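You operate a simulated robot arm through the tools that you are given. There is no shell and no other tool. Be economical: measure what you need, move in short steps, check, and stop when the job is done.

You are at the controls of a simulated robot arm. One attempt, no reset.

Task
Brush the lint off the grey shirt, then rub soap on the patch beside its fold.
Fine: brush and soap go back on their trays. Nothing pinched, dropped or knocked over. A coat counts when it lies all over at full strength: go over it till it gets no stronger. What is to be rubbed or washed off counts as gone when no trace of it is left.

It is judged by the outcome, as a careful person would: the job done as asked, and still so three seconds after it is handed in. It fails if anything else is knocked over, pushed out of place, dropped, spilled or broken. Flat cloth is picked up by pressing the open fingertips on it (5 to 10 N) and closing them slowly along it; thin cloth reads only 2 to 8 mm in the jaws.

Robot
A 6-joint arm with a two-finger parallel gripper, fixed in place. Base frame: the origin is at the foot of the arm, x ahead of it, y to its left, z up. Units: m, rad, N and s.
Its first joint turns from -1.152 to 1.152 rad. Payload 2.9 kg.
The TCP is the grasp point between the finger pads, 0.03 m short of the fingertips. In the tool frame z runs along the fingers and y along their closing line. The gripper opens to 0.11 m. The fingers are 0.02 m wide and 0.01 m thick; the gripper's body (0.048 by 0.112 m) begins 0.055 m behind the TCP.
Orientation is that of the tool frame in the base frame, as a unit quaternion [w, x, y, z]. With the fingers straight down and closing along the base's y, the tool's x points along the base's -x, its y along +y and its z along -z.

Tools
- The arm moves only by the tool drive_tool. Its argument "steps" is one flat list of numbers, 7 for each row, row after row: the turn, a rotation vector about the base's x, y, z in rad, then the shift along the base's x, y, z in m, then the closure, from 0 (fully open) to 1 (shut). In form: [rx, ry, rz, tx, ty, tz, claw, rx, ry, rz, tx, ty, tz, claw, ...]. A call has 1 to 12 rows; each row is the pose to reach, as a shift and turn from the pose commanded when the call began. A row lasts 0.2 s, in which the tool goes at most 0.05 m and 0.15 rad; a call with a longer step from one row to the next is refused whole, and so is a gripper value outside its range. Where a pose cannot be reached the arm comes as near as it can. A force on the tool above 40 N (or 10 N above the force at the start of the call, whichever is more), or a blocked arm, ends the call early, and 0.2 s more pass. Each finger travels about 0.108 m/s and halts on what it meets, pressing with about 24 N; the grip force reading is that of the motor and also rises with nothing between the fingers. The clock runs only during rows and for 0.2 s after the last one: add rows that repeat a pose to give the fingers time. It gives the time, the measured TCP pose, the force on the tool (base axes), the opening and the grip force at its end, in the units of the frame above (readings bear some noise), with the torque about the TCP (base axes, N m) and any sound that the robot's microphone picked up.
- Cameras (640 x 400 px; columns grow to the right, rows downward): "scene" is fixed at [0.071, 0.4271, 1.3897]; the picture's right is [-0.82, -0.57, 0.00], its down [-0.30, 0.43, -0.85] and it looks along [0.49, -0.70, -0.53] (base axes); focal length 368 px, centre (320, 200). "wrist" rides on the gripper at [0.072, 0.017, -0.103] in the tool frame; the picture's right is [-0.23, 0.97, 0.00], its down [-0.76, -0.18, -0.62] and it looks along [-0.61, -0.14, 0.78] (tool axes); focal length 222 px, centre (320, 200). There is no depth. A picture from a camera that has moved, and an enlarged one, comes with that camera's place and axes in the base frame and with its lens.
- camera(camera): a new picture of that camera. No time passes.
- close_up(camera, box): a new picture of the part [left, top, right, bottom] of that camera's present view, enlarged. No time passes.
- hand_in(): hands the job in; it is judged then, once.

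Work in short steps. Places have to be worked out from the pictures, the camera data and where the tool is seen: move nearer, look again, correct. Check each grasp and each placing, and mend what went wrong. You have 120 turns and 84 pictures in all, those below and enlarged ones among them. Open the gripper and draw the arm clear of the work before you hand the job in, unless the task says otherwise; then end with one line.

The tools are called after ">>>" by a JSON object that holds its "method" and its "body". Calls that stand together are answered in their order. drive_tool: Moves the arm, as the interface text tells. Its arguments: {"type":"object","properties":{"steps":{"type":"array","items":{"type":"number"}}},"required":["steps"]} The other tools are called the same way: camera (camera) takes a picture; close_up (camera, box) takes an enlarged picture of a part of a camera's view; hand_in () hands the job in.

At the start:

```text
clock: 0.0
tcp_pos: [0.3595, -0.1934, 1.0694]
tool_rot: [0.0, 0.0, 1.0, 0.0]
contact_force: [-1.1, -0.2, -0.1]
wrist_torque: [0.0, -0.02, 0.0]
width: 0.11
finger_force: 0.2
```

scene: 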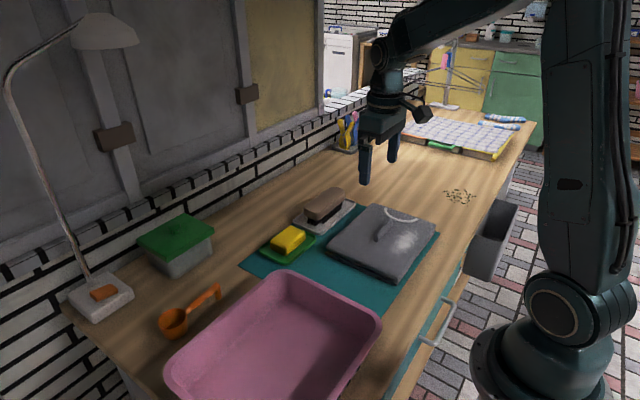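
wrist: 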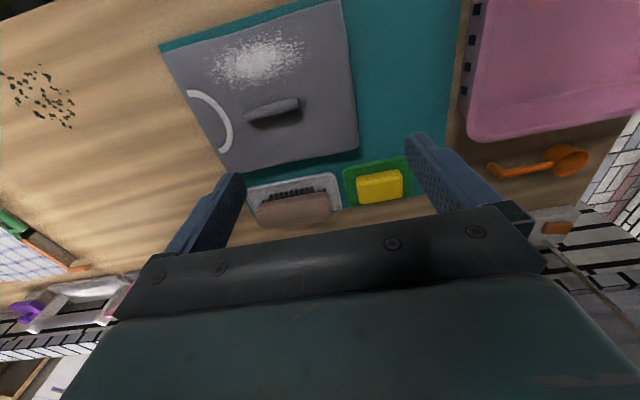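

The pictures put the worktop nearer z≈0.8 than the stated 0.25, with the brush near x≈0.55. I'll look closer before moving.

>>> {"method": "close_up", "body": {"camera": "scene", "box": [220, 160, 460, 310]}}

>>> {"method": "close_up", "body": {"camera": "wrist", "box": [140, 0, 460, 230]}}

```text
2.67 times, centred on (340, 235) of scene
camera zoom: at [0.071, 0.4271, 1.3897], right [-0.82, -0.57, 0.0], down [-0.3, 0.43, -0.85], along [0.49, -0.7, -0.53], focal length 981 px, centre (267, 107)
```

zoom: 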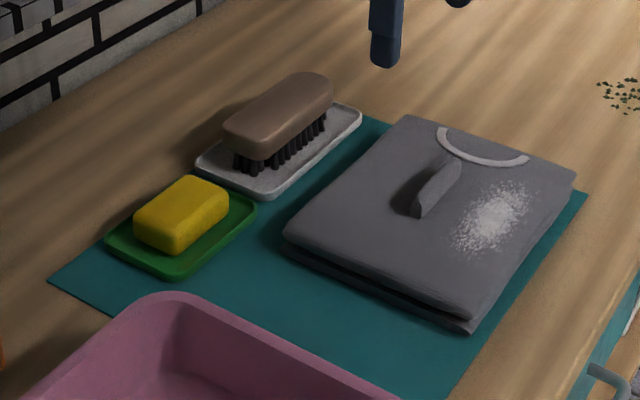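

```text
1.74 times, centred on (300, 115) of wrist
camera zoom: at [0.2867, -0.177, 1.1721], right [0.23, 0.97, 0.0], down [0.76, -0.18, 0.62], along [0.61, -0.14, -0.78], focal length 386 px, centre (355, 348)
```

zoom: 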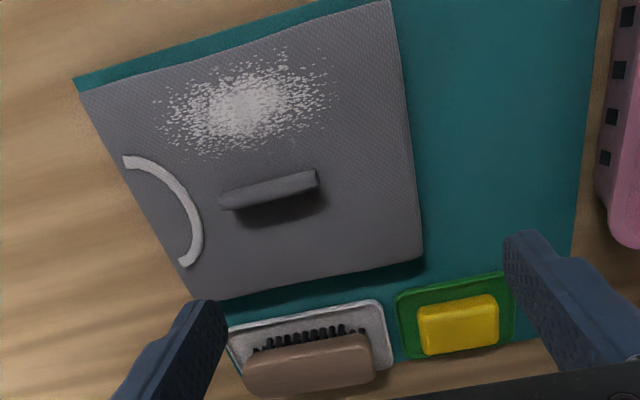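

I place the shirt top at z≈0.823, the brush at about (0.56,-0.29,0.84), the soap at (0.54,-0.12,0.84) and the lint at (0.305,-0.27). I'll move partway to the brush at a safe height, turning the gripper so it closes across it.

>>> {"method": "drive_tool", "body": {"steps": [0, 0, -0.14, 0.015, -0.006, 0, 0, 0, 0, -0.28, 0.03, -0.013, 0, 0, 0, 0, -0.42, 0.045, -0.02, 0, 0, 0, 0, -0.56, 0.06, -0.027, 0, 0, 0, 0, -0.7, 0.075, -0.033, 0, 0, 0, 0, -0.84, 0.09, -0.04, 0, 0, 0, 0, -0.98, 0.105, -0.047, 0, 0, 0, 0, -1.12, 0.12, -0.053, 0, 0, 0, 0, -1.26, 0.135, -0.06, -0.01, 0, 0, 0, -1.4, 0.15, -0.067, -0.02, 0, 0, 0, -1.54, 0.165, -0.073, -0.03, 0, 0, 0, -1.65, 0.18, -0.08, -0.04, 0]}}

>>> {"method": "camera", "body": {"camera": "wrist"}}

>>> {"method": "camera", "body": {"camera": "scene"}}

```text
clock: 2.6
tcp_pos: [0.5407, -0.2729, 1.0291]
tool_rot: [0.0, 0.735, 0.678, 0.0]
contact_force: [-0.9, 0.1, -1.0]
wrist_torque: [0.0, -0.02, 0.02]
width: 0.1101
finger_force: 0.0
```

```text
79 pictures are left
camera wrist: at [0.5624, -0.203, 1.1314], right [0.95, -0.31, 0.0], down [-0.24, -0.74, 0.62], along [-0.19, -0.59, -0.78], focal length 222 px, centre (320, 200)
```

wrist: 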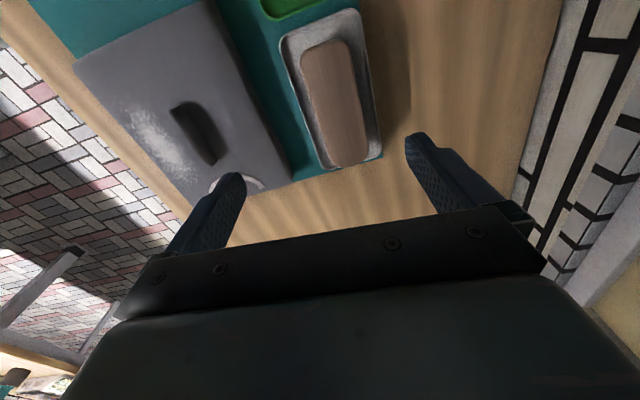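

```text
78 pictures are left
```

scene: 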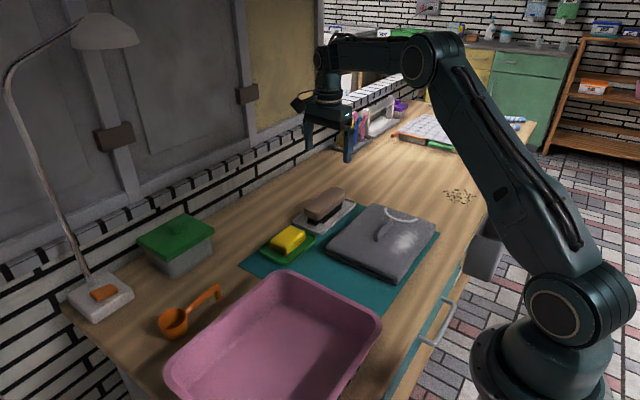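

Reach is fine here, and the brush refines to about (0.557,-0.293), top z≈0.84. I'll descend above it with the fingers part closed, then look.

>>> {"method": "drive_tool", "body": {"steps": [0, 0, -0.02, 0.018, -0.02, -0.03, 0.2, 0, 0, -0.02, 0.018, -0.02, -0.07, 0.2, 0, 0, -0.02, 0.018, -0.02, -0.11, 0.2, 0, 0, -0.02, 0.018, -0.02, -0.13, 0.2]}}

>>> {"method": "camera", "body": {"camera": "wrist"}}

>>> {"method": "close_up", "body": {"camera": "scene", "box": [250, 130, 410, 250]}}

```text
clock: 3.6
tcp_pos: [0.5577, -0.2935, 0.8982]
tool_rot: [0.0, 0.742, 0.671, 0.0]
contact_force: [0.6, 0.1, -0.6]
wrist_torque: [0.01, 0.03, 0.0]
width: 0.0879
finger_force: 0.1
```

```text
77 pictures are left
camera wrist: at [0.5807, -0.2234, 1.0012], right [0.95, -0.32, 0.0], down [-0.25, -0.74, 0.62], along [-0.2, -0.59, -0.78], focal length 222 px, centre (320, 200)
```

wrist: 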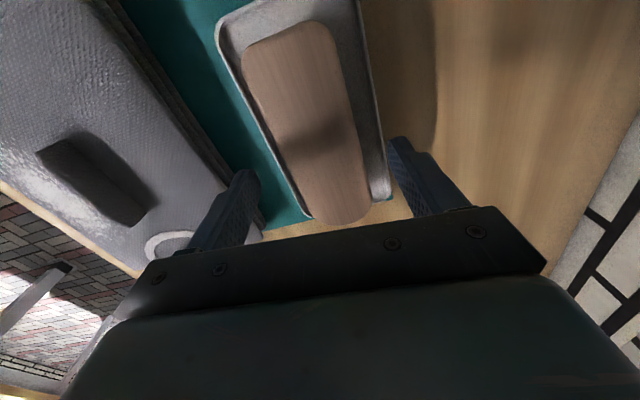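

```text
3.33 times, centred on (330, 190) of scene
camera zoom: at [0.0711, 0.4271, 1.3897], right [-0.82, -0.57, 0.0], down [-0.3, 0.43, -0.85], along [0.49, -0.7, -0.53], focal length 1226 px, centre (287, 233)
```

zoom: 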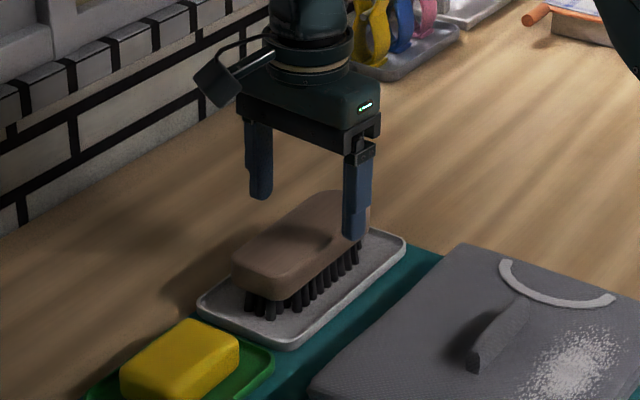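

The gripper is centred over the brush to within a few mm. I'll go down to TCP z≈0.848 and close gently.

>>> {"method": "drive_tool", "body": {"steps": [0, 0, 0, 0, -0.002, -0.02, 0.2, 0, 0, 0, 0, -0.002, -0.04, 0.2, 0, 0, 0, 0, -0.002, -0.052, 0.2, 0, 0, 0, 0, -0.002, -0.052, 0.2]}}

>>> {"method": "close_up", "body": {"camera": "scene", "box": [250, 130, 410, 250]}}

>>> {"method": "camera", "body": {"camera": "wrist"}}

```text
clock: 4.6
tcp_pos: [0.5592, -0.2961, 0.8471]
tool_rot: [0.0, 0.742, 0.671, 0.0]
contact_force: [-0.3, 0.1, -0.8]
wrist_torque: [-0.02, -0.01, -0.03]
width: 0.0882
finger_force: 0.1
```

```text
3.33 times, centred on (330, 190) of scene
camera zoom: at [0.071, 0.4271, 1.3897], right [-0.82, -0.57, 0.0], down [-0.3, 0.43, -0.85], along [0.49, -0.7, -0.53], focal length 1226 px, centre (287, 233)
```

zoom: 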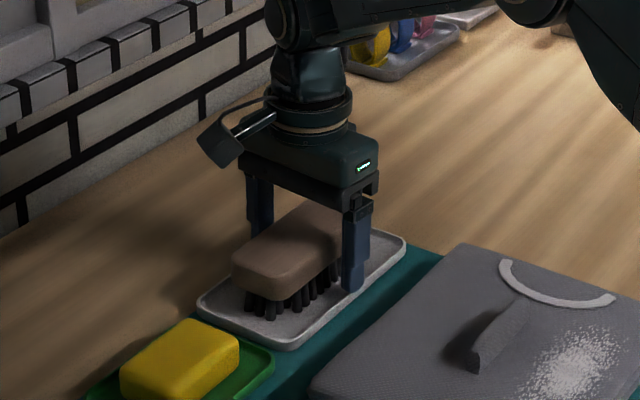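

```text
74 pictures are left
camera wrist: at [0.5814, -0.2253, 0.9497], right [0.95, -0.32, 0.0], down [-0.25, -0.74, 0.62], along [-0.2, -0.59, -0.78], focal length 222 px, centre (320, 200)
```

wrist: 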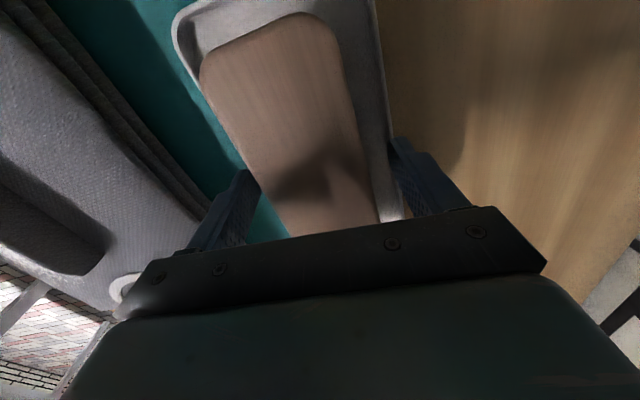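

Fingers straddle the wood, clear of the tray. Now closing.

>>> {"method": "drive_tool", "body": {"steps": [0, 0, 0, 0, 0, 0, 0.3, 0, 0, 0, 0, 0, 0, 0.4, 0, 0, 0, 0, 0, 0, 0.5, 0, 0, 0, 0, 0, 0, 0.6, 0, 0, 0, 0, 0, 0, 0.7, 0, 0, 0, 0, 0, 0, 0.7]}}

>>> {"method": "close_up", "body": {"camera": "scene", "box": [250, 130, 410, 250]}}

```text
clock: 6.0
tcp_pos: [0.5576, -0.295, 0.8466]
tool_rot: [0.0, 0.741, 0.671, 0.0]
contact_force: [0.3, -1.2, 0.4]
wrist_torque: [-0.02, 0.06, 0.05]
width: 0.0578
finger_force: 24.0
```

```text
3.33 times, centred on (330, 190) of scene
camera zoom: at [0.071, 0.4271, 1.3897], right [-0.82, -0.57, 0.0], down [-0.3, 0.43, -0.85], along [0.49, -0.7, -0.53], focal length 1226 px, centre (287, 233)
```

zoom: 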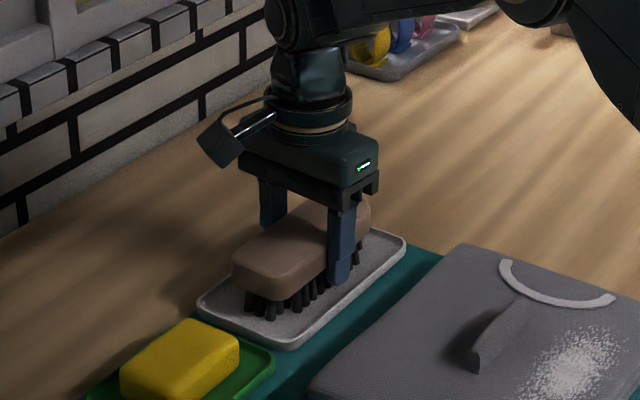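

Firm grip at 0.058 m. I'll lift straight up and check the brush comes along.

>>> {"method": "drive_tool", "body": {"steps": [0, 0, 0, 0, 0, 0.01, 0.7, 0, 0, 0, 0, 0, 0.03, 0.7, 0, 0, 0, 0, 0, 0.06, 0.7, 0, 0, 0, 0, 0, 0.1, 0.7, 0, 0, 0, -0.04, 0, 0.12, 0.7, 0, 0, 0, -0.08, 0, 0.12, 0.7, 0, 0, 0, -0.12, 0, 0.12, 0.7, 0, 0, 0, -0.12, 0, 0.12, 0.7]}}

>>> {"method": "camera", "body": {"camera": "scene"}}

>>> {"method": "camera", "body": {"camera": "wrist"}}

```text
clock: 7.8
tcp_pos: [0.4388, -0.2974, 0.9659]
tool_rot: [0.0, 0.741, 0.671, 0.0]
contact_force: [-0.3, -0.2, -1.6]
wrist_torque: [0.02, 0.03, 0.01]
width: 0.0575
finger_force: 23.9
```

```text
72 pictures are left
```

scene: 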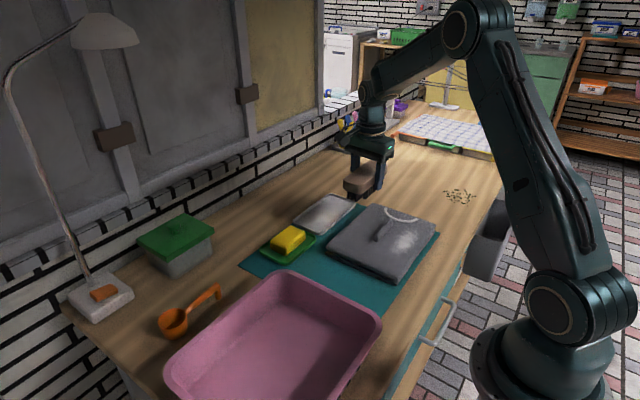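

```text
71 pictures are left
camera wrist: at [0.4615, -0.2268, 1.0696], right [0.95, -0.32, 0.0], down [-0.25, -0.74, 0.62], along [-0.2, -0.59, -0.78], focal length 222 px, centre (320, 200)
```

wrist: 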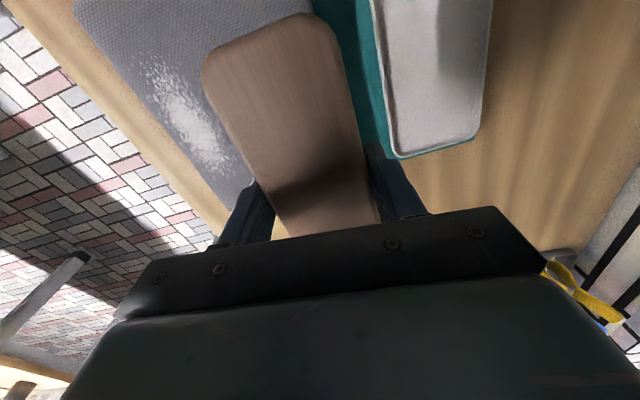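

Brush is held level. Lint spans roughly x 0.275–0.335, y -0.34 to -0.20, and the fold stands at x≈0.366. I'll move above the lint and come down partly.

>>> {"method": "drive_tool", "body": {"steps": [0, 0, 0, -0.04, 0.01, 0, 0.7, 0, 0, 0, -0.08, 0.02, 0, 0.7, 0, 0, 0, -0.12, 0.027, 0, 0.7, 0, 0, 0, -0.135, 0.027, 0, 0.7, 0, 0, 0, -0.135, 0.027, -0.03, 0.7, 0, 0, 0, -0.135, 0.027, -0.06, 0.7, 0, 0, 0, -0.135, 0.027, -0.067, 0.7, 0, 0, 0, -0.135, 0.027, -0.067, 0.7]}}

>>> {"method": "close_up", "body": {"camera": "scene", "box": [300, 150, 460, 290]}}

>>> {"method": "camera", "body": {"camera": "wrist"}}

```text
clock: 9.6
tcp_pos: [0.3033, -0.2692, 0.901]
tool_rot: [0.001, 0.741, 0.671, 0.0]
contact_force: [1.0, 0.6, -1.9]
wrist_torque: [0.03, 0.0, -0.04]
width: 0.0573
finger_force: 24.5
```

```text
2.86 times, centred on (380, 220) of scene
camera zoom: at [0.0711, 0.427, 1.3897], right [-0.82, -0.57, 0.0], down [-0.3, 0.43, -0.85], along [0.49, -0.7, -0.53], focal length 1051 px, centre (149, 143)
```

zoom: 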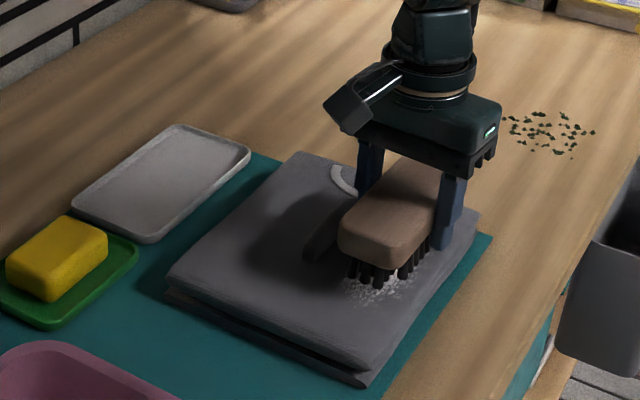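

```text
69 pictures are left
camera wrist: at [0.327, -0.1989, 1.0022], right [0.95, -0.32, 0.0], down [-0.25, -0.74, 0.62], along [-0.2, -0.59, -0.78], focal length 222 px, centre (320, 200)
```

wrist: 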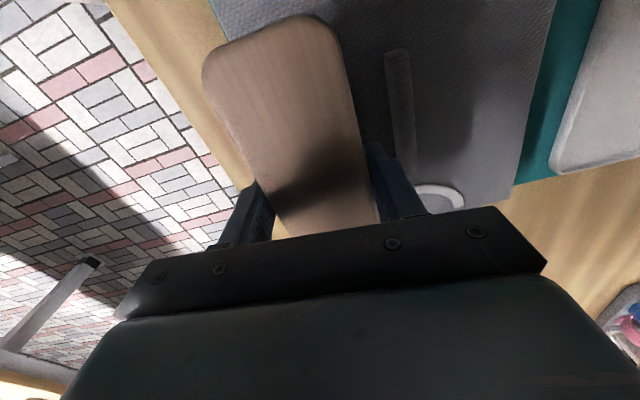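

About 1 cm clear of the fold. Descending slowly to find contact with the shirt.

>>> {"method": "drive_tool", "body": {"steps": [0, 0, 0, -0.002, 0, -0.008, 0.7, 0, 0, 0, -0.002, 0, -0.016, 0.7, 0, 0, 0, -0.002, 0, -0.022, 0.7, 0, 0, 0, -0.002, 0, -0.026, 0.7]}}

```text
clock: 10.6
tcp_pos: [0.3014, -0.268, 0.8754]
tool_rot: [0.002, 0.74, 0.672, 0.0]
contact_force: [-5.4, 2.5, 25.5]
wrist_torque: [0.04, 0.11, 0.58]
width: 0.0573
finger_force: 24.5
```

Contact at about 0.876 with 25 N, which is too hard. I'll ease up a little.

>>> {"method": "drive_tool", "body": {"steps": [0, 0, 0, 0, 0, 0.002, 0.7, 0, 0, 0, 0, 0, 0.002, 0.7]}}

```text
clock: 11.2
tcp_pos: [0.3022, -0.2689, 0.8763]
tool_rot: [0.001, 0.741, 0.671, 0.001]
contact_force: [1.1, -1.9, 3.4]
wrist_torque: [-0.37, -0.17, 0.07]
width: 0.0574
finger_force: 24.4
```

Now 3.4 N, a light brushing pressure. I'll stroke along the length of the lint, parallel to the fold.

>>> {"method": "drive_tool", "body": {"steps": [0, 0, 0, 0, 0.02, -0.0005, 0.7, 0, 0, 0, 0, 0.04, -0.0005, 0.7, 0, 0, 0, 0, 0.02, -0.0005, 0.7, 0, 0, 0, 0, 0, -0.0005, 0.7, 0, 0, 0, 0, -0.02, -0.0005, 0.7, 0, 0, 0, 0, -0.04, -0.0005, 0.7, 0, 0, 0, 0, -0.02, -0.0005, 0.7, 0, 0, 0, 0, 0, -0.0005, 0.7]}}

>>> {"method": "close_up", "body": {"camera": "scene", "box": [300, 150, 460, 290]}}

```text
clock: 13.0
tcp_pos: [0.3004, -0.2683, 0.8757]
tool_rot: [0.0, 0.741, 0.671, 0.0]
contact_force: [-0.2, 0.3, -0.4]
wrist_torque: [0.01, 0.03, -0.02]
width: 0.0565
finger_force: 24.0
```

```text
2.86 times, centred on (380, 220) of scene
camera zoom: at [0.0711, 0.427, 1.3897], right [-0.82, -0.57, 0.0], down [-0.3, 0.43, -0.85], along [0.49, -0.7, -0.53], focal length 1051 px, centre (149, 143)
```

zoom: 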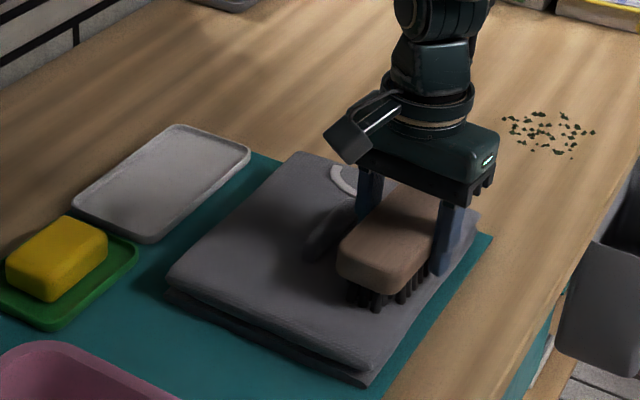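

The near end looks clean, but the force has dropped to about zero. I'll lower slightly and measure.

>>> {"method": "drive_tool", "body": {"steps": [0, 0, 0, 0, 0, -0.001, 0.7, 0, 0, 0, 0, 0, -0.001, 0.7]}}

```text
clock: 13.6
tcp_pos: [0.3014, -0.2682, 0.8752]
tool_rot: [0.0, 0.741, 0.672, -0.001]
contact_force: [-4.1, 2.5, 14.6]
wrist_torque: [0.25, 0.19, 0.24]
width: 0.0571
finger_force: 23.7
```

About 14 N; easing 0.4 mm, then stroking along three parallel lanes.

>>> {"method": "drive_tool", "body": {"steps": [0, 0, 0, 0, 0.02, 0.0004, 0.7, 0, 0, 0, 0, 0.04, 0.0004, 0.7, 0, 0, 0, -0.012, 0.04, 0.0004, 0.7, 0, 0, 0, -0.012, 0.01, 0.0004, 0.7, 0, 0, 0, -0.012, -0.02, 0.0004, 0.7, 0, 0, 0, -0.012, -0.04, 0.0004, 0.7, 0, 0, 0, 0.008, -0.04, 0.0004, 0.7, 0, 0, 0, 0.008, -0.01, 0.0004, 0.7, 0, 0, 0, 0.008, 0.02, 0.0004, 0.7, 0, 0, 0, 0.008, 0.04, 0.0004, 0.7, 0, 0, 0, 0, 0.02, 0.0004, 0.7, 0, 0, 0, 0, 0, 0.0004, 0.7]}}

```text
clock: 16.2
tcp_pos: [0.3004, -0.2672, 0.8742]
tool_rot: [0.0, 0.741, 0.671, 0.0]
contact_force: [0.3, 0.0, -0.7]
wrist_torque: [0.0, 0.01, -0.01]
width: 0.0562
finger_force: 23.7
```

Force is near zero again, so the brush may be creeping in the grip. I'll lift and move aside to inspect.

>>> {"method": "drive_tool", "body": {"steps": [0, 0, 0, 0, 0, 0.03, 0.7, 0, 0, 0, 0, 0, 0.07, 0.7, 0, 0, 0, 0.04, -0.02, 0.09, 0.7, 0, 0, 0, 0.08, -0.04, 0.09, 0.7, 0, 0, 0, 0.12, -0.06, 0.09, 0.7, 0, 0, 0, 0.12, -0.06, 0.09, 0.7]}}

>>> {"method": "close_up", "body": {"camera": "scene", "box": [300, 150, 460, 290]}}

>>> {"method": "close_up", "body": {"camera": "wrist", "box": [50, 0, 370, 220]}}

```text
clock: 17.6
tcp_pos: [0.4206, -0.3279, 0.9676]
tool_rot: [0.0, 0.741, 0.671, 0.0]
contact_force: [0.2, 0.0, -1.5]
wrist_torque: [0.0, -0.04, 0.02]
width: 0.0562
finger_force: 23.9
```

```text
2.86 times, centred on (380, 220) of scene
camera zoom: at [0.0711, 0.427, 1.3897], right [-0.82, -0.57, 0.0], down [-0.3, 0.43, -0.85], along [0.49, -0.7, -0.53], focal length 1051 px, centre (149, 143)
```

zoom: 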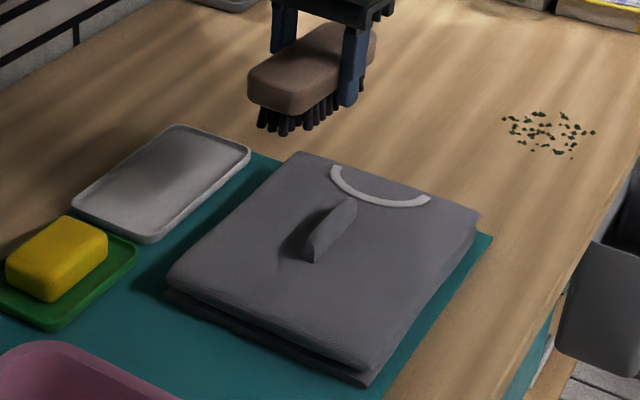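

```text
1.82 times, centred on (210, 110) of wrist
camera zoom: at [0.4448, -0.2572, 1.0692], right [0.95, -0.32, 0.0], down [-0.25, -0.74, 0.62], along [-0.2, -0.59, -0.78], focal length 404 px, centre (520, 364)
```

zoom: 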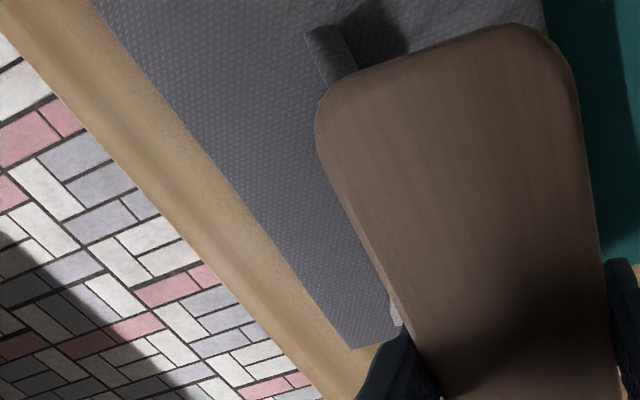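

The lint is gone. Now I zoom in on the fold for the patch.

>>> {"method": "close_up", "body": {"camera": "scene", "box": [350, 190, 440, 260]}}

```text
5.71 times, centred on (395, 225) of scene
camera zoom: at [0.0711, 0.427, 1.3897], right [-0.82, -0.57, 0.0], down [-0.3, 0.43, -0.85], along [0.49, -0.7, -0.53], focal length 2103 px, centre (-109, 57)
```

zoom: 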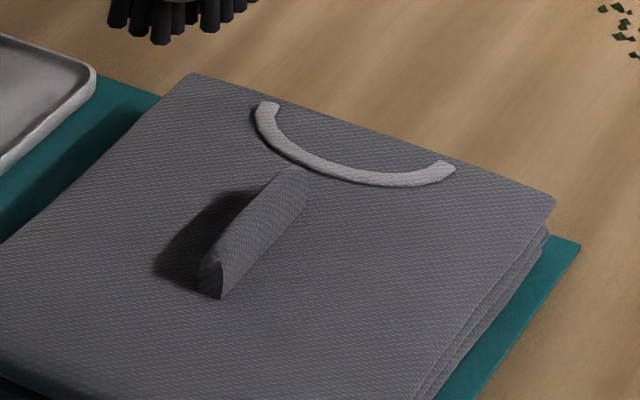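

No stain is visible from here. I'll put the brush back on its tray first, retracing my offsets and stopping just above it.

>>> {"method": "drive_tool", "body": {"steps": [0, 0, 0, 0.045, 0.011, 0, 0.7, 0, 0, 0, 0.09, 0.022, 0, 0.7, 0, 0, 0, 0.137, 0.033, 0, 0.7, 0, 0, 0, 0.137, 0.033, -0.03, 0.7, 0, 0, 0, 0.137, 0.033, -0.06, 0.7, 0, 0, 0, 0.137, 0.033, -0.09, 0.7, 0, 0, 0, 0.137, 0.033, -0.105, 0.7, 0, 0, 0, 0.137, 0.033, -0.105, 0.7]}}

>>> {"method": "close_up", "body": {"camera": "scene", "box": [250, 130, 410, 250]}}

```text
clock: 19.4
tcp_pos: [0.5579, -0.2956, 0.8601]
tool_rot: [0.0, 0.741, 0.671, 0.0]
contact_force: [-0.6, 0.4, -0.2]
wrist_torque: [-0.02, 0.01, -0.02]
width: 0.0559
finger_force: 23.4
```

```text
3.33 times, centred on (330, 190) of scene
camera zoom: at [0.0711, 0.427, 1.3897], right [-0.82, -0.57, 0.0], down [-0.3, 0.43, -0.85], along [0.49, -0.7, -0.53], focal length 1226 px, centre (287, 233)
```

zoom: 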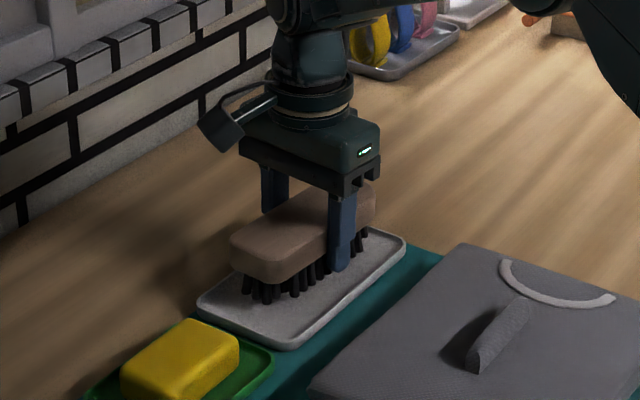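

Brush sits straight above its tray. Lowering slowly until contact.

>>> {"method": "drive_tool", "body": {"steps": [0, 0, 0, 0, 0, -0.006, 0.7, 0, 0, 0, 0, 0, -0.01, 0.7, 0, 0, 0, 0, 0, -0.013, 0.7, 0, 0, 0, 0, 0, -0.013, 0.7]}}

```text
clock: 20.4
tcp_pos: [0.5591, -0.2949, 0.8482]
tool_rot: [0.0, 0.741, 0.671, 0.0]
contact_force: [0.5, -0.5, -1.4]
wrist_torque: [0.02, 0.01, 0.0]
width: 0.0558
finger_force: 23.8
```

>>> {"method": "drive_tool", "body": {"steps": [0, 0, 0, 0, 0, -0.001, 0.7, 0, 0, 0, 0, 0, -0.002, 0.7, 0, 0, 0, 0, 0, -0.003, 0.7]}}

```text
clock: 21.2
tcp_pos: [0.5575, -0.2961, 0.8465]
tool_rot: [0.001, 0.741, 0.671, 0.001]
contact_force: [-1.7, 0.7, 9.6]
wrist_torque: [0.59, 0.19, 0.17]
width: 0.0556
finger_force: 24.8
```

It's seated, with 9.6 N of contact. I'll raise 1 mm to relieve it, open, and rise.

>>> {"method": "drive_tool", "body": {"steps": [0, 0, 0, 0, 0, 0.0008, 0.7, 0, 0, 0, 0, 0, 0.0008, 0.45, 0, 0, 0, 0, 0, 0.0008, 0.3, 0, 0, 0, 0, 0, 0.0008, 0.2, 0, 0, 0, 0, 0, 0.0008, 0.2, 0, 0, 0, 0, 0, 0.03, 0.2, 0, 0, 0, 0, 0, 0.07, 0.2, 0, 0, 0, 0, 0, 0.11, 0.2, 0, 0, 0, 0, 0, 0.11, 0.2]}}

>>> {"method": "close_up", "body": {"camera": "scene", "box": [230, 170, 390, 290]}}

>>> {"method": "camera", "body": {"camera": "wrist"}}

```text
clock: 23.2
tcp_pos: [0.5589, -0.2958, 0.9547]
tool_rot: [0.0, 0.741, 0.671, 0.0]
contact_force: [-0.4, 0.0, -0.4]
wrist_torque: [0.02, 0.01, -0.05]
width: 0.0881
finger_force: 0.0
```

```text
3.33 times, centred on (310, 230) of scene
camera zoom: at [0.071, 0.4271, 1.3897], right [-0.82, -0.57, 0.0], down [-0.3, 0.43, -0.85], along [0.49, -0.7, -0.53], focal length 1226 px, centre (353, 100)
```

zoom: 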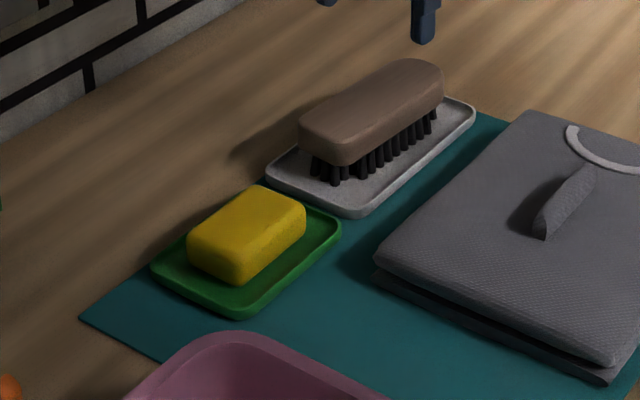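

```text
62 pictures are left
camera wrist: at [0.5817, -0.2256, 1.0573], right [0.95, -0.32, 0.0], down [-0.25, -0.74, 0.62], along [-0.2, -0.59, -0.78], focal length 222 px, centre (320, 200)
```

wrist: 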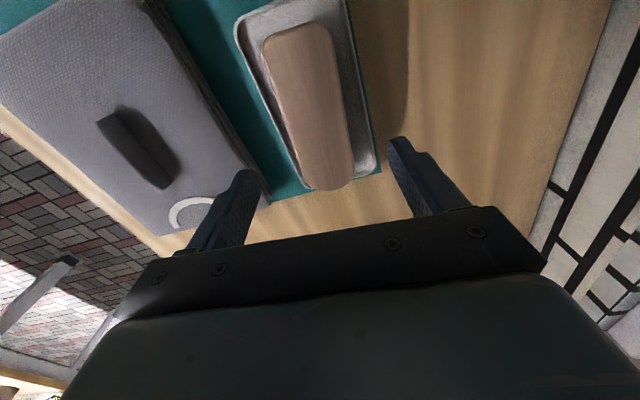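

Brush is back on its tray. Next I'll move over the shirt to examine both sides of the fold.

>>> {"method": "drive_tool", "body": {"steps": [0, 0, 0, -0.03, 0.03, 0.02, 0.2, 0, 0, 0, -0.06, 0.06, 0.04, 0.2, 0, 0, 0, -0.09, 0.07, 0.05, 0.2, 0, 0, 0, -0.12, 0.07, 0.05, 0.2, 0, 0, 0, -0.16, 0.07, 0.05, 0.2, 0, 0, 0, -0.16, 0.07, 0.05, 0.2]}}

>>> {"method": "close_up", "body": {"camera": "wrist", "box": [150, 0, 470, 200]}}

```text
clock: 24.6
tcp_pos: [0.3969, -0.2264, 1.0054]
tool_rot: [0.0, 0.741, 0.671, 0.0]
contact_force: [-0.3, 0.9, 0.5]
wrist_torque: [0.03, 0.01, 0.03]
width: 0.088
finger_force: 0.1
```

```text
2.00 times, centred on (310, 100) of wrist
camera zoom: at [0.4202, -0.1558, 1.1076], right [0.95, -0.32, 0.0], down [-0.25, -0.74, 0.62], along [-0.2, -0.59, -0.78], focal length 444 px, centre (340, 400)
```

zoom: 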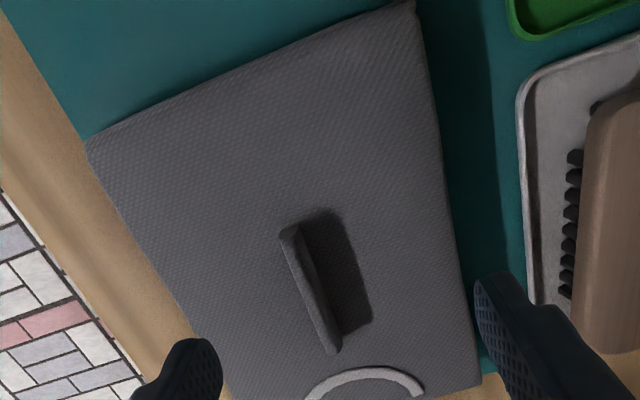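

>>> {"method": "close_up", "body": {"camera": "wrist", "box": [260, 90, 360, 190]}}

>>> {"method": "close_up", "body": {"camera": "wrist", "box": [190, 40, 300, 180]}}

```text
4.00 times, centred on (310, 140) of wrist
camera zoom: at [0.4202, -0.1558, 1.1076], right [0.95, -0.32, 0.0], down [-0.25, -0.74, 0.62], along [-0.2, -0.59, -0.78], focal length 888 px, centre (360, 440)
```

zoom: 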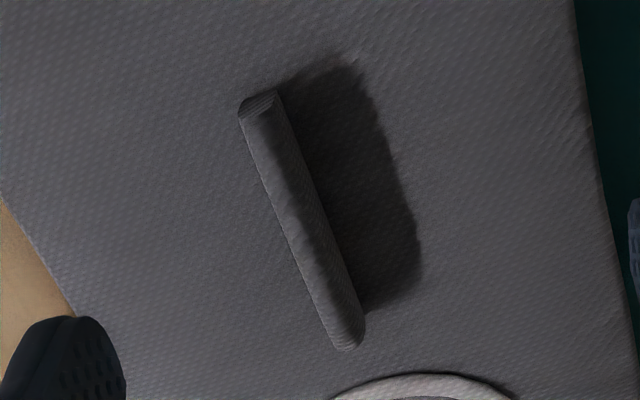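

```text
2.86 times, centred on (245, 110) of wrist
camera zoom: at [0.4202, -0.1558, 1.1076], right [0.95, -0.32, 0.0], down [-0.25, -0.74, 0.62], along [-0.2, -0.59, -0.78], focal length 635 px, centre (534, 457)
```

zoom: 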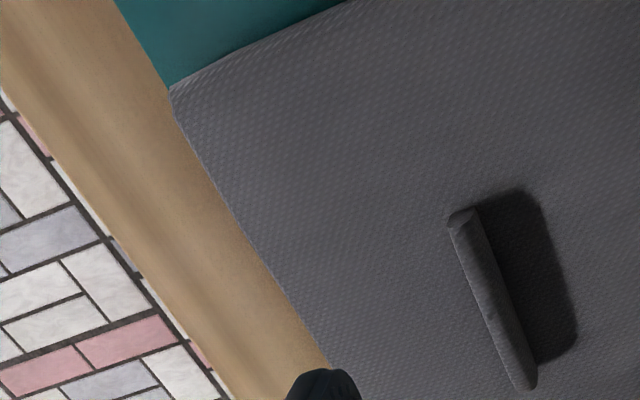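

I see no separate stain. The dark strip looks like the fold's shadow, and it disappeared when the brush shaded it. So the patch to soap must be the place beside the fold where the lint lay. Moving above the soap.

>>> {"method": "drive_tool", "body": {"steps": [0, 0, 0, 0.04, 0.025, 0, 0.2, 0, 0, 0, 0.08, 0.05, 0, 0.2, 0, 0, 0, 0.12, 0.08, -0.02, 0.2, 0, 0, 0, 0.143, 0.1, -0.05, 0.2, 0, 0, 0, 0.143, 0.1, -0.08, 0.2, 0, 0, 0, 0.143, 0.1, -0.08, 0.2]}}

>>> {"method": "camera", "body": {"camera": "wrist"}}

>>> {"method": "close_up", "body": {"camera": "scene", "box": [220, 150, 380, 270]}}

```text
refused: row 3 steps farther than a row can; nothing moved
```

```text
58 pictures are left
camera wrist: at [0.4202, -0.1558, 1.1076], right [0.95, -0.32, 0.0], down [-0.25, -0.74, 0.62], along [-0.2, -0.59, -0.78], focal length 222 px, centre (320, 200)
```

wrist: 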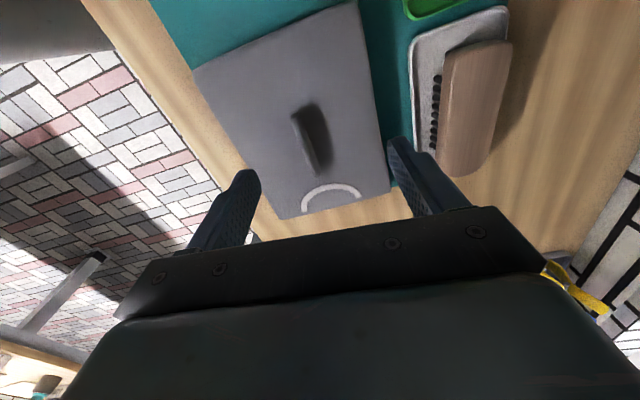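

```text
3.33 times, centred on (300, 210) of scene
camera zoom: at [0.071, 0.4271, 1.3897], right [-0.82, -0.57, 0.0], down [-0.3, 0.43, -0.85], along [0.49, -0.7, -0.53], focal length 1226 px, centre (387, 167)
```

zoom: 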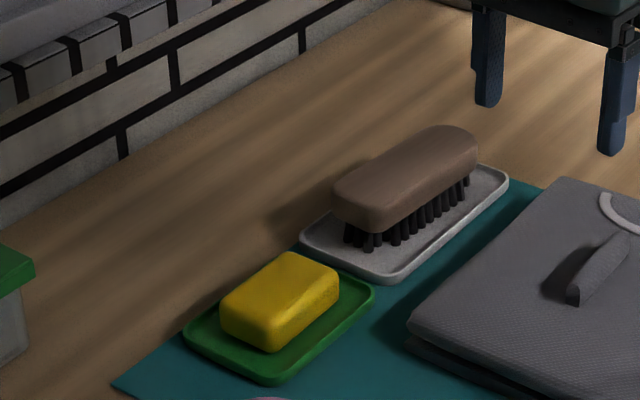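

One row was slightly too long, so I'll repeat the move with smaller steps.

>>> {"method": "drive_tool", "body": {"steps": [0, 0, 0, 0.035, 0.022, 0, 0.2, 0, 0, 0, 0.07, 0.044, 0, 0.2, 0, 0, 0, 0.105, 0.066, -0.01, 0.2, 0, 0, 0, 0.13, 0.09, -0.03, 0.2, 0, 0, 0, 0.143, 0.1, -0.06, 0.2, 0, 0, 0, 0.143, 0.1, -0.08, 0.2, 0, 0, 0, 0.143, 0.1, -0.08, 0.2]}}

>>> {"method": "camera", "body": {"camera": "wrist"}}

>>> {"method": "close_up", "body": {"camera": "scene", "box": [220, 150, 380, 270]}}

```text
clock: 26.2
tcp_pos: [0.5411, -0.126, 0.9232]
tool_rot: [0.001, 0.742, 0.671, -0.001]
contact_force: [-0.2, -0.3, -0.2]
wrist_torque: [0.0, 0.01, -0.01]
width: 0.0879
finger_force: 0.0
```

```text
56 pictures are left
camera wrist: at [0.5647, -0.0555, 1.0261], right [0.95, -0.32, 0.0], down [-0.25, -0.74, 0.62], along [-0.2, -0.59, -0.78], focal length 222 px, centre (320, 200)
```

wrist: 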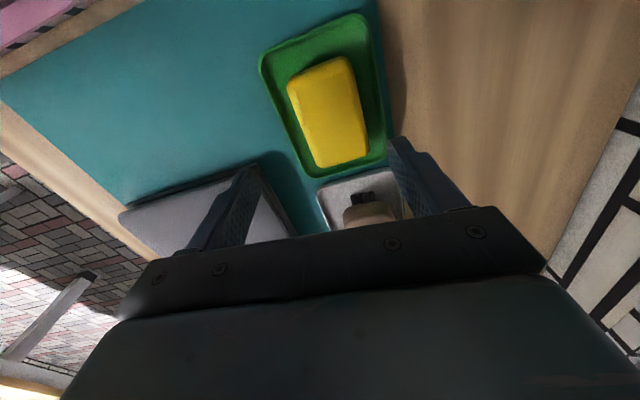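

```text
3.33 times, centred on (300, 210) of scene
camera zoom: at [0.071, 0.4271, 1.3897], right [-0.82, -0.57, 0.0], down [-0.3, 0.43, -0.85], along [0.49, -0.7, -0.53], focal length 1226 px, centre (387, 167)
```

zoom: 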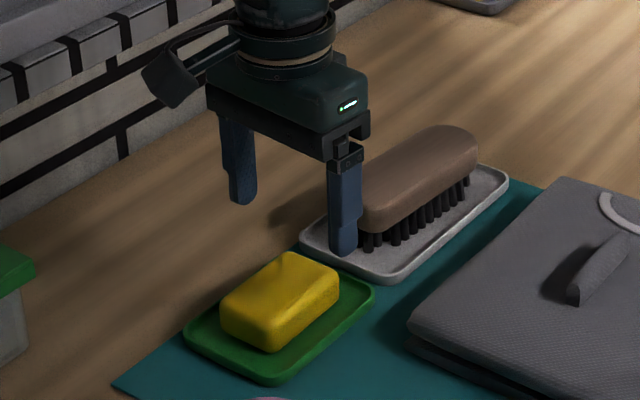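

Soap centre comes out near (0.5535,-0.120), 0.046 wide, aligned with y, top ≈0.838. I'll turn by 0.085, align and descend with the jaws narrowed.

>>> {"method": "drive_tool", "body": {"steps": [0, 0, 0.085, 0.0125, 0.006, -0.02, 0.33, 0, 0, 0.085, 0.0125, 0.006, -0.04, 0.33, 0, 0, 0.085, 0.0125, 0.006, -0.05, 0.33, 0, 0, 0.085, 0.0125, 0.006, -0.05, 0.33]}}

>>> {"method": "camera", "body": {"camera": "wrist"}}

>>> {"method": "close_up", "body": {"camera": "scene", "box": [220, 150, 380, 270]}}

```text
clock: 27.2
tcp_pos: [0.5535, -0.1196, 0.8751]
tool_rot: [-0.001, 0.712, 0.702, 0.0]
contact_force: [-0.1, -0.4, 0.5]
wrist_torque: [-0.04, 0.0, -0.02]
width: 0.0738
finger_force: 0.0
```

```text
54 pictures are left
camera wrist: at [0.5705, -0.0477, 0.9767], right [0.97, -0.24, 0.0], down [-0.19, -0.76, 0.62], along [-0.15, -0.6, -0.78], focal length 222 px, centre (320, 200)
```

wrist: 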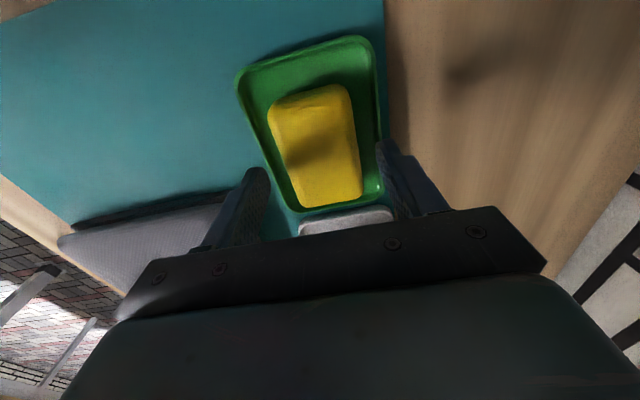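

```text
3.33 times, centred on (300, 210) of scene
camera zoom: at [0.071, 0.4271, 1.3897], right [-0.82, -0.57, 0.0], down [-0.3, 0.43, -0.85], along [0.49, -0.7, -0.53], focal length 1226 px, centre (387, 167)
```

zoom: 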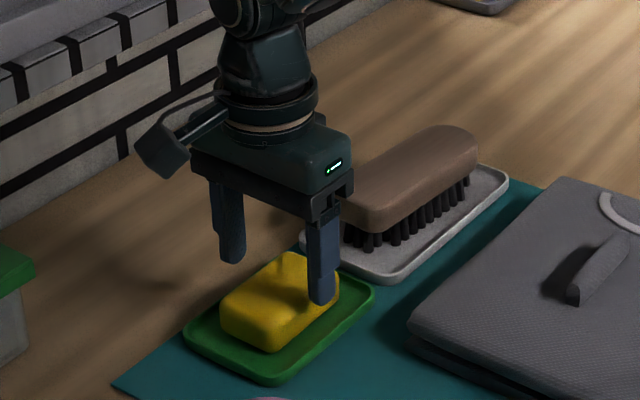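

Alignment is good (centre ≈(0.555,-0.118)). Descending to z≈0.849 and closing slowly.

>>> {"method": "drive_tool", "body": {"steps": [0, 0, 0, 0.0015, 0.001, -0.012, 0.33, 0, 0, 0, 0.0015, 0.001, -0.024, 0.33, 0, 0, 0, 0.0015, 0.001, -0.024, 0.4, 0, 0, 0, 0.0015, 0.001, -0.024, 0.48, 0, 0, 0, 0.0015, 0.001, -0.024, 0.56, 0, 0, 0, 0.0015, 0.001, -0.024, 0.64, 0, 0, 0, 0.0015, 0.001, -0.024, 0.72, 0, 0, 0, 0.0015, 0.001, -0.024, 0.72]}}

>>> {"method": "close_up", "body": {"camera": "scene", "box": [220, 150, 380, 270]}}

```text
clock: 29.0
tcp_pos: [0.5545, -0.1183, 0.8498]
tool_rot: [-0.001, 0.712, 0.702, 0.0]
contact_force: [-0.3, 0.8, -0.6]
wrist_torque: [0.0, -0.02, 0.01]
width: 0.0543
finger_force: 23.7
```

```text
3.33 times, centred on (300, 210) of scene
camera zoom: at [0.0711, 0.4271, 1.3897], right [-0.82, -0.57, 0.0], down [-0.3, 0.43, -0.85], along [0.49, -0.7, -0.53], focal length 1226 px, centre (387, 167)
```

zoom: 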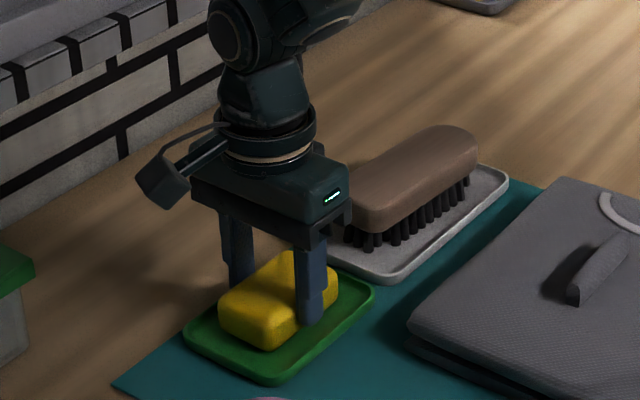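

Soap is gripped at 0.054 m. Lift it and carry it over the patch, turning back parallel to the fold.

>>> {"method": "drive_tool", "body": {"steps": [0, 0, 0, 0, 0, 0.015, 0.72, 0, 0, 0, 0, 0, 0.05, 0.72, 0, 0, 0, 0, 0, 0.095, 0.72, 0, 0, -0.03, -0.036, -0.0215, 0.11, 0.72, 0, 0, -0.06, -0.072, -0.043, 0.11, 0.72, 0, 0, -0.09, -0.108, -0.0645, 0.11, 0.72, 0, 0, -0.1, -0.144, -0.086, 0.11, 0.72, 0, 0, -0.1, -0.18, -0.1075, 0.11, 0.72, 0, 0, -0.1, -0.216, -0.129, 0.11, 0.72, 0, 0, -0.1, -0.252, -0.15, 0.11, 0.72, 0, 0, -0.1, -0.252, -0.15, 0.08, 0.72, 0, 0, -0.1, -0.252, -0.15, 0.06, 0.72]}}

>>> {"method": "close_up", "body": {"camera": "scene", "box": [300, 150, 460, 290]}}

>>> {"method": "camera", "body": {"camera": "wrist"}}

```text
clock: 31.6
tcp_pos: [0.3035, -0.2691, 0.9105]
tool_rot: [0.0, 0.746, 0.666, 0.0]
contact_force: [0.7, 0.0, -0.7]
wrist_torque: [0.0, 0.0, -0.01]
width: 0.0543
finger_force: 23.6
```

```text
2.86 times, centred on (380, 220) of scene
camera zoom: at [0.0711, 0.427, 1.3897], right [-0.82, -0.57, 0.0], down [-0.3, 0.43, -0.85], along [0.49, -0.7, -0.53], focal length 1051 px, centre (149, 143)
```

zoom: 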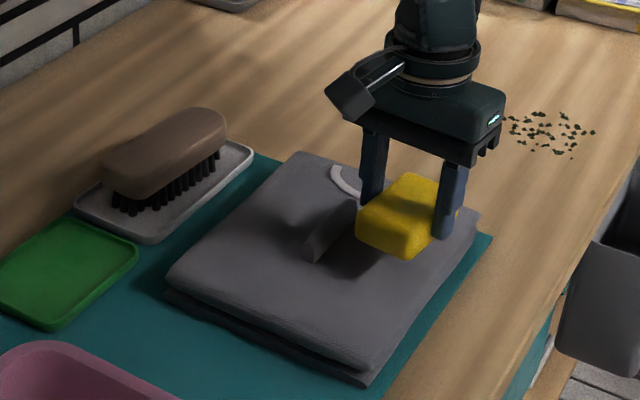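

```text
50 pictures are left
camera wrist: at [0.3267, -0.1989, 1.0133], right [0.94, -0.34, 0.0], down [-0.26, -0.74, 0.62], along [-0.21, -0.59, -0.78], focal length 222 px, centre (320, 200)
```

wrist: 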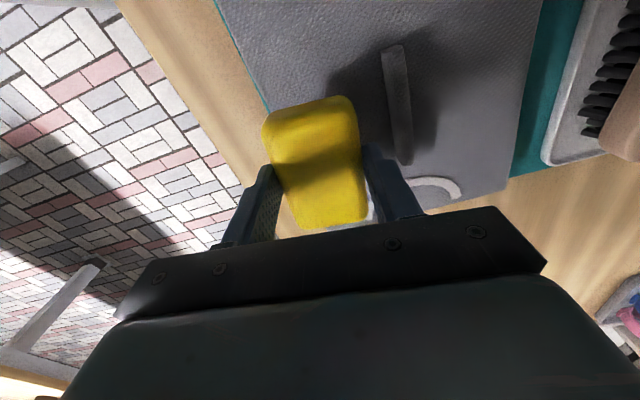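

Soap held level, clear of the fold. Descending to near the expected contact at about 0.879.

>>> {"method": "drive_tool", "body": {"steps": [0, 0, 0, 0, 0, -0.012, 0.72, 0, 0, 0, 0, 0, -0.022, 0.72, 0, 0, 0, 0, 0, -0.027, 0.72, 0, 0, 0, 0, 0, -0.029, 0.72]}}

```text
clock: 32.6
tcp_pos: [0.3038, -0.2704, 0.8805]
tool_rot: [0.0, 0.747, 0.665, 0.0]
contact_force: [0.5, -0.5, -1.6]
wrist_torque: [-0.01, 0.0, -0.01]
width: 0.0543
finger_force: 23.9
```

>>> {"method": "drive_tool", "body": {"steps": [0, 0, 0, 0, 0, -0.001, 0.72, 0, 0, 0, 0, 0, -0.0015, 0.72, 0, 0, 0, 0, 0, -0.002, 0.72]}}

```text
clock: 33.4
tcp_pos: [0.3019, -0.2699, 0.8788]
tool_rot: [0.0, 0.746, 0.665, 0.0]
contact_force: [-0.6, 0.4, -0.5]
wrist_torque: [0.01, -0.02, 0.02]
width: 0.0545
finger_force: 23.8
```

>>> {"method": "drive_tool", "body": {"steps": [0, 0, 0, 0, 0, -0.001, 0.72, 0, 0, 0, 0, 0, -0.002, 0.72, 0, 0, 0, 0, 0, -0.002, 0.72]}}

```text
clock: 34.2
tcp_pos: [0.3022, -0.2697, 0.8782]
tool_rot: [0.002, 0.747, 0.665, 0.0]
contact_force: [-3.6, 2.6, 23.7]
wrist_torque: [0.09, 0.15, 0.0]
width: 0.0544
finger_force: 24.1
```

Contact, 24 N. I'll ease up 1 mm and make a first pass along the patch.

>>> {"method": "drive_tool", "body": {"steps": [0, 0, 0, 0, 0, 0.001, 0.72, 0, 0, 0, 0, 0.02, 0.001, 0.72, 0, 0, 0, 0, 0.04, 0.001, 0.72, 0, 0, 0, 0, 0.02, 0.001, 0.72, 0, 0, 0, 0, 0, 0.001, 0.72, 0, 0, 0, 0, -0.02, 0.001, 0.72, 0, 0, 0, 0, -0.04, 0.001, 0.72, 0, 0, 0, 0, -0.02, 0.001, 0.72, 0, 0, 0, 0, 0, 0.001, 0.72]}}

>>> {"method": "close_up", "body": {"camera": "scene", "box": [340, 180, 450, 270]}}

>>> {"method": "camera", "body": {"camera": "wrist"}}

```text
clock: 36.2
tcp_pos: [0.3039, -0.2693, 0.878]
tool_rot: [0.0, 0.747, 0.665, -0.001]
contact_force: [-0.8, -3.5, 6.8]
wrist_torque: [0.06, -0.02, -0.01]
width: 0.0543
finger_force: 24.0
```

```text
4.44 times, centred on (395, 225) of scene
camera zoom: at [0.071, 0.427, 1.3897], right [-0.82, -0.57, 0.0], down [-0.3, 0.43, -0.85], along [0.49, -0.7, -0.53], focal length 1635 px, centre (-13, 89)
```

zoom: 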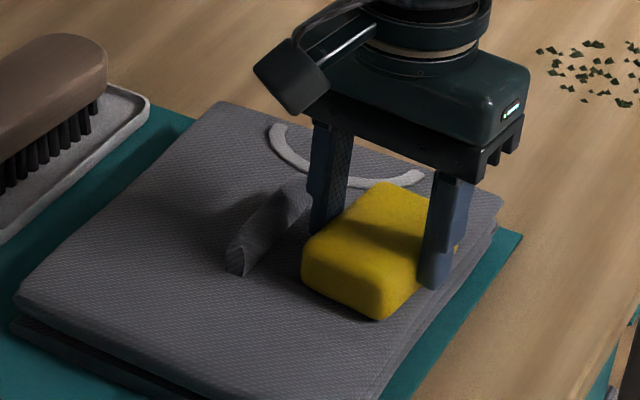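

```text
48 pictures are left
camera wrist: at [0.3272, -0.1994, 0.9807], right [0.94, -0.34, 0.0], down [-0.26, -0.74, 0.62], along [-0.21, -0.59, -0.78], focal length 222 px, centre (320, 200)
```

wrist: 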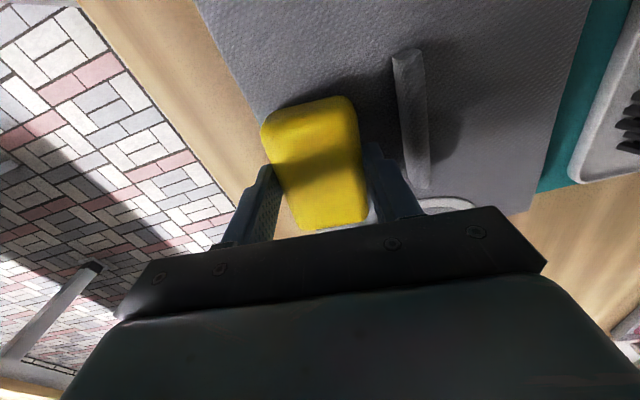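

The force held at about 7 N, but nothing shows yet at the near end. I'll lift and move back to see what it left.

>>> {"method": "drive_tool", "body": {"steps": [0, 0, 0, 0, 0, 0.03, 0.72, 0, 0, 0, 0, 0, 0.07, 0.72, 0, 0, 0, 0.04, -0.02, 0.09, 0.72, 0, 0, 0, 0.08, -0.04, 0.09, 0.72, 0, 0, 0, 0.12, -0.06, 0.09, 0.72, 0, 0, 0, 0.12, -0.06, 0.09, 0.72]}}

>>> {"method": "close_up", "body": {"camera": "scene", "box": [340, 180, 450, 270]}}

>>> {"method": "close_up", "body": {"camera": "wrist", "box": [50, 0, 370, 220]}}

```text
clock: 37.6
tcp_pos: [0.4239, -0.3287, 0.9671]
tool_rot: [0.0, 0.746, 0.666, 0.0]
contact_force: [-1.0, 0.3, -0.7]
wrist_torque: [0.02, 0.0, 0.0]
width: 0.0541
finger_force: 23.7
```

```text
4.44 times, centred on (395, 225) of scene
camera zoom: at [0.0711, 0.427, 1.3897], right [-0.82, -0.57, 0.0], down [-0.3, 0.43, -0.85], along [0.49, -0.7, -0.53], focal length 1635 px, centre (-13, 89)
```

zoom: 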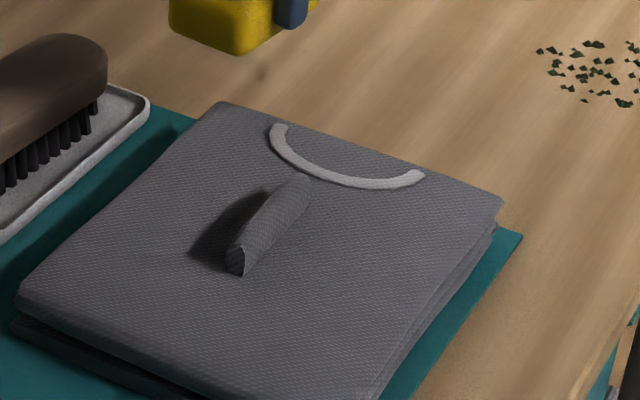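

```text
1.82 times, centred on (210, 110) of wrist
camera zoom: at [0.4484, -0.2586, 1.0703], right [0.94, -0.34, 0.0], down [-0.26, -0.74, 0.62], along [-0.21, -0.59, -0.78], focal length 404 px, centre (520, 364)
```

zoom: 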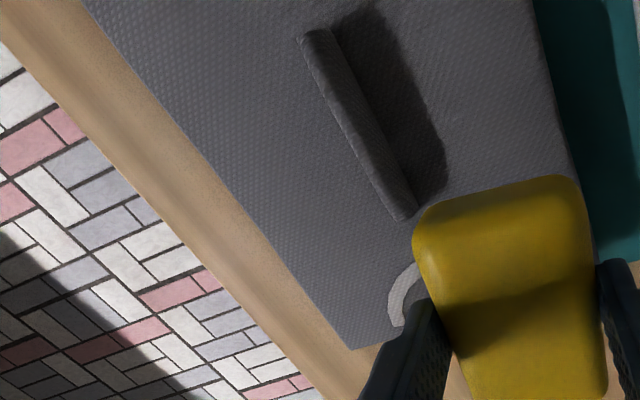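

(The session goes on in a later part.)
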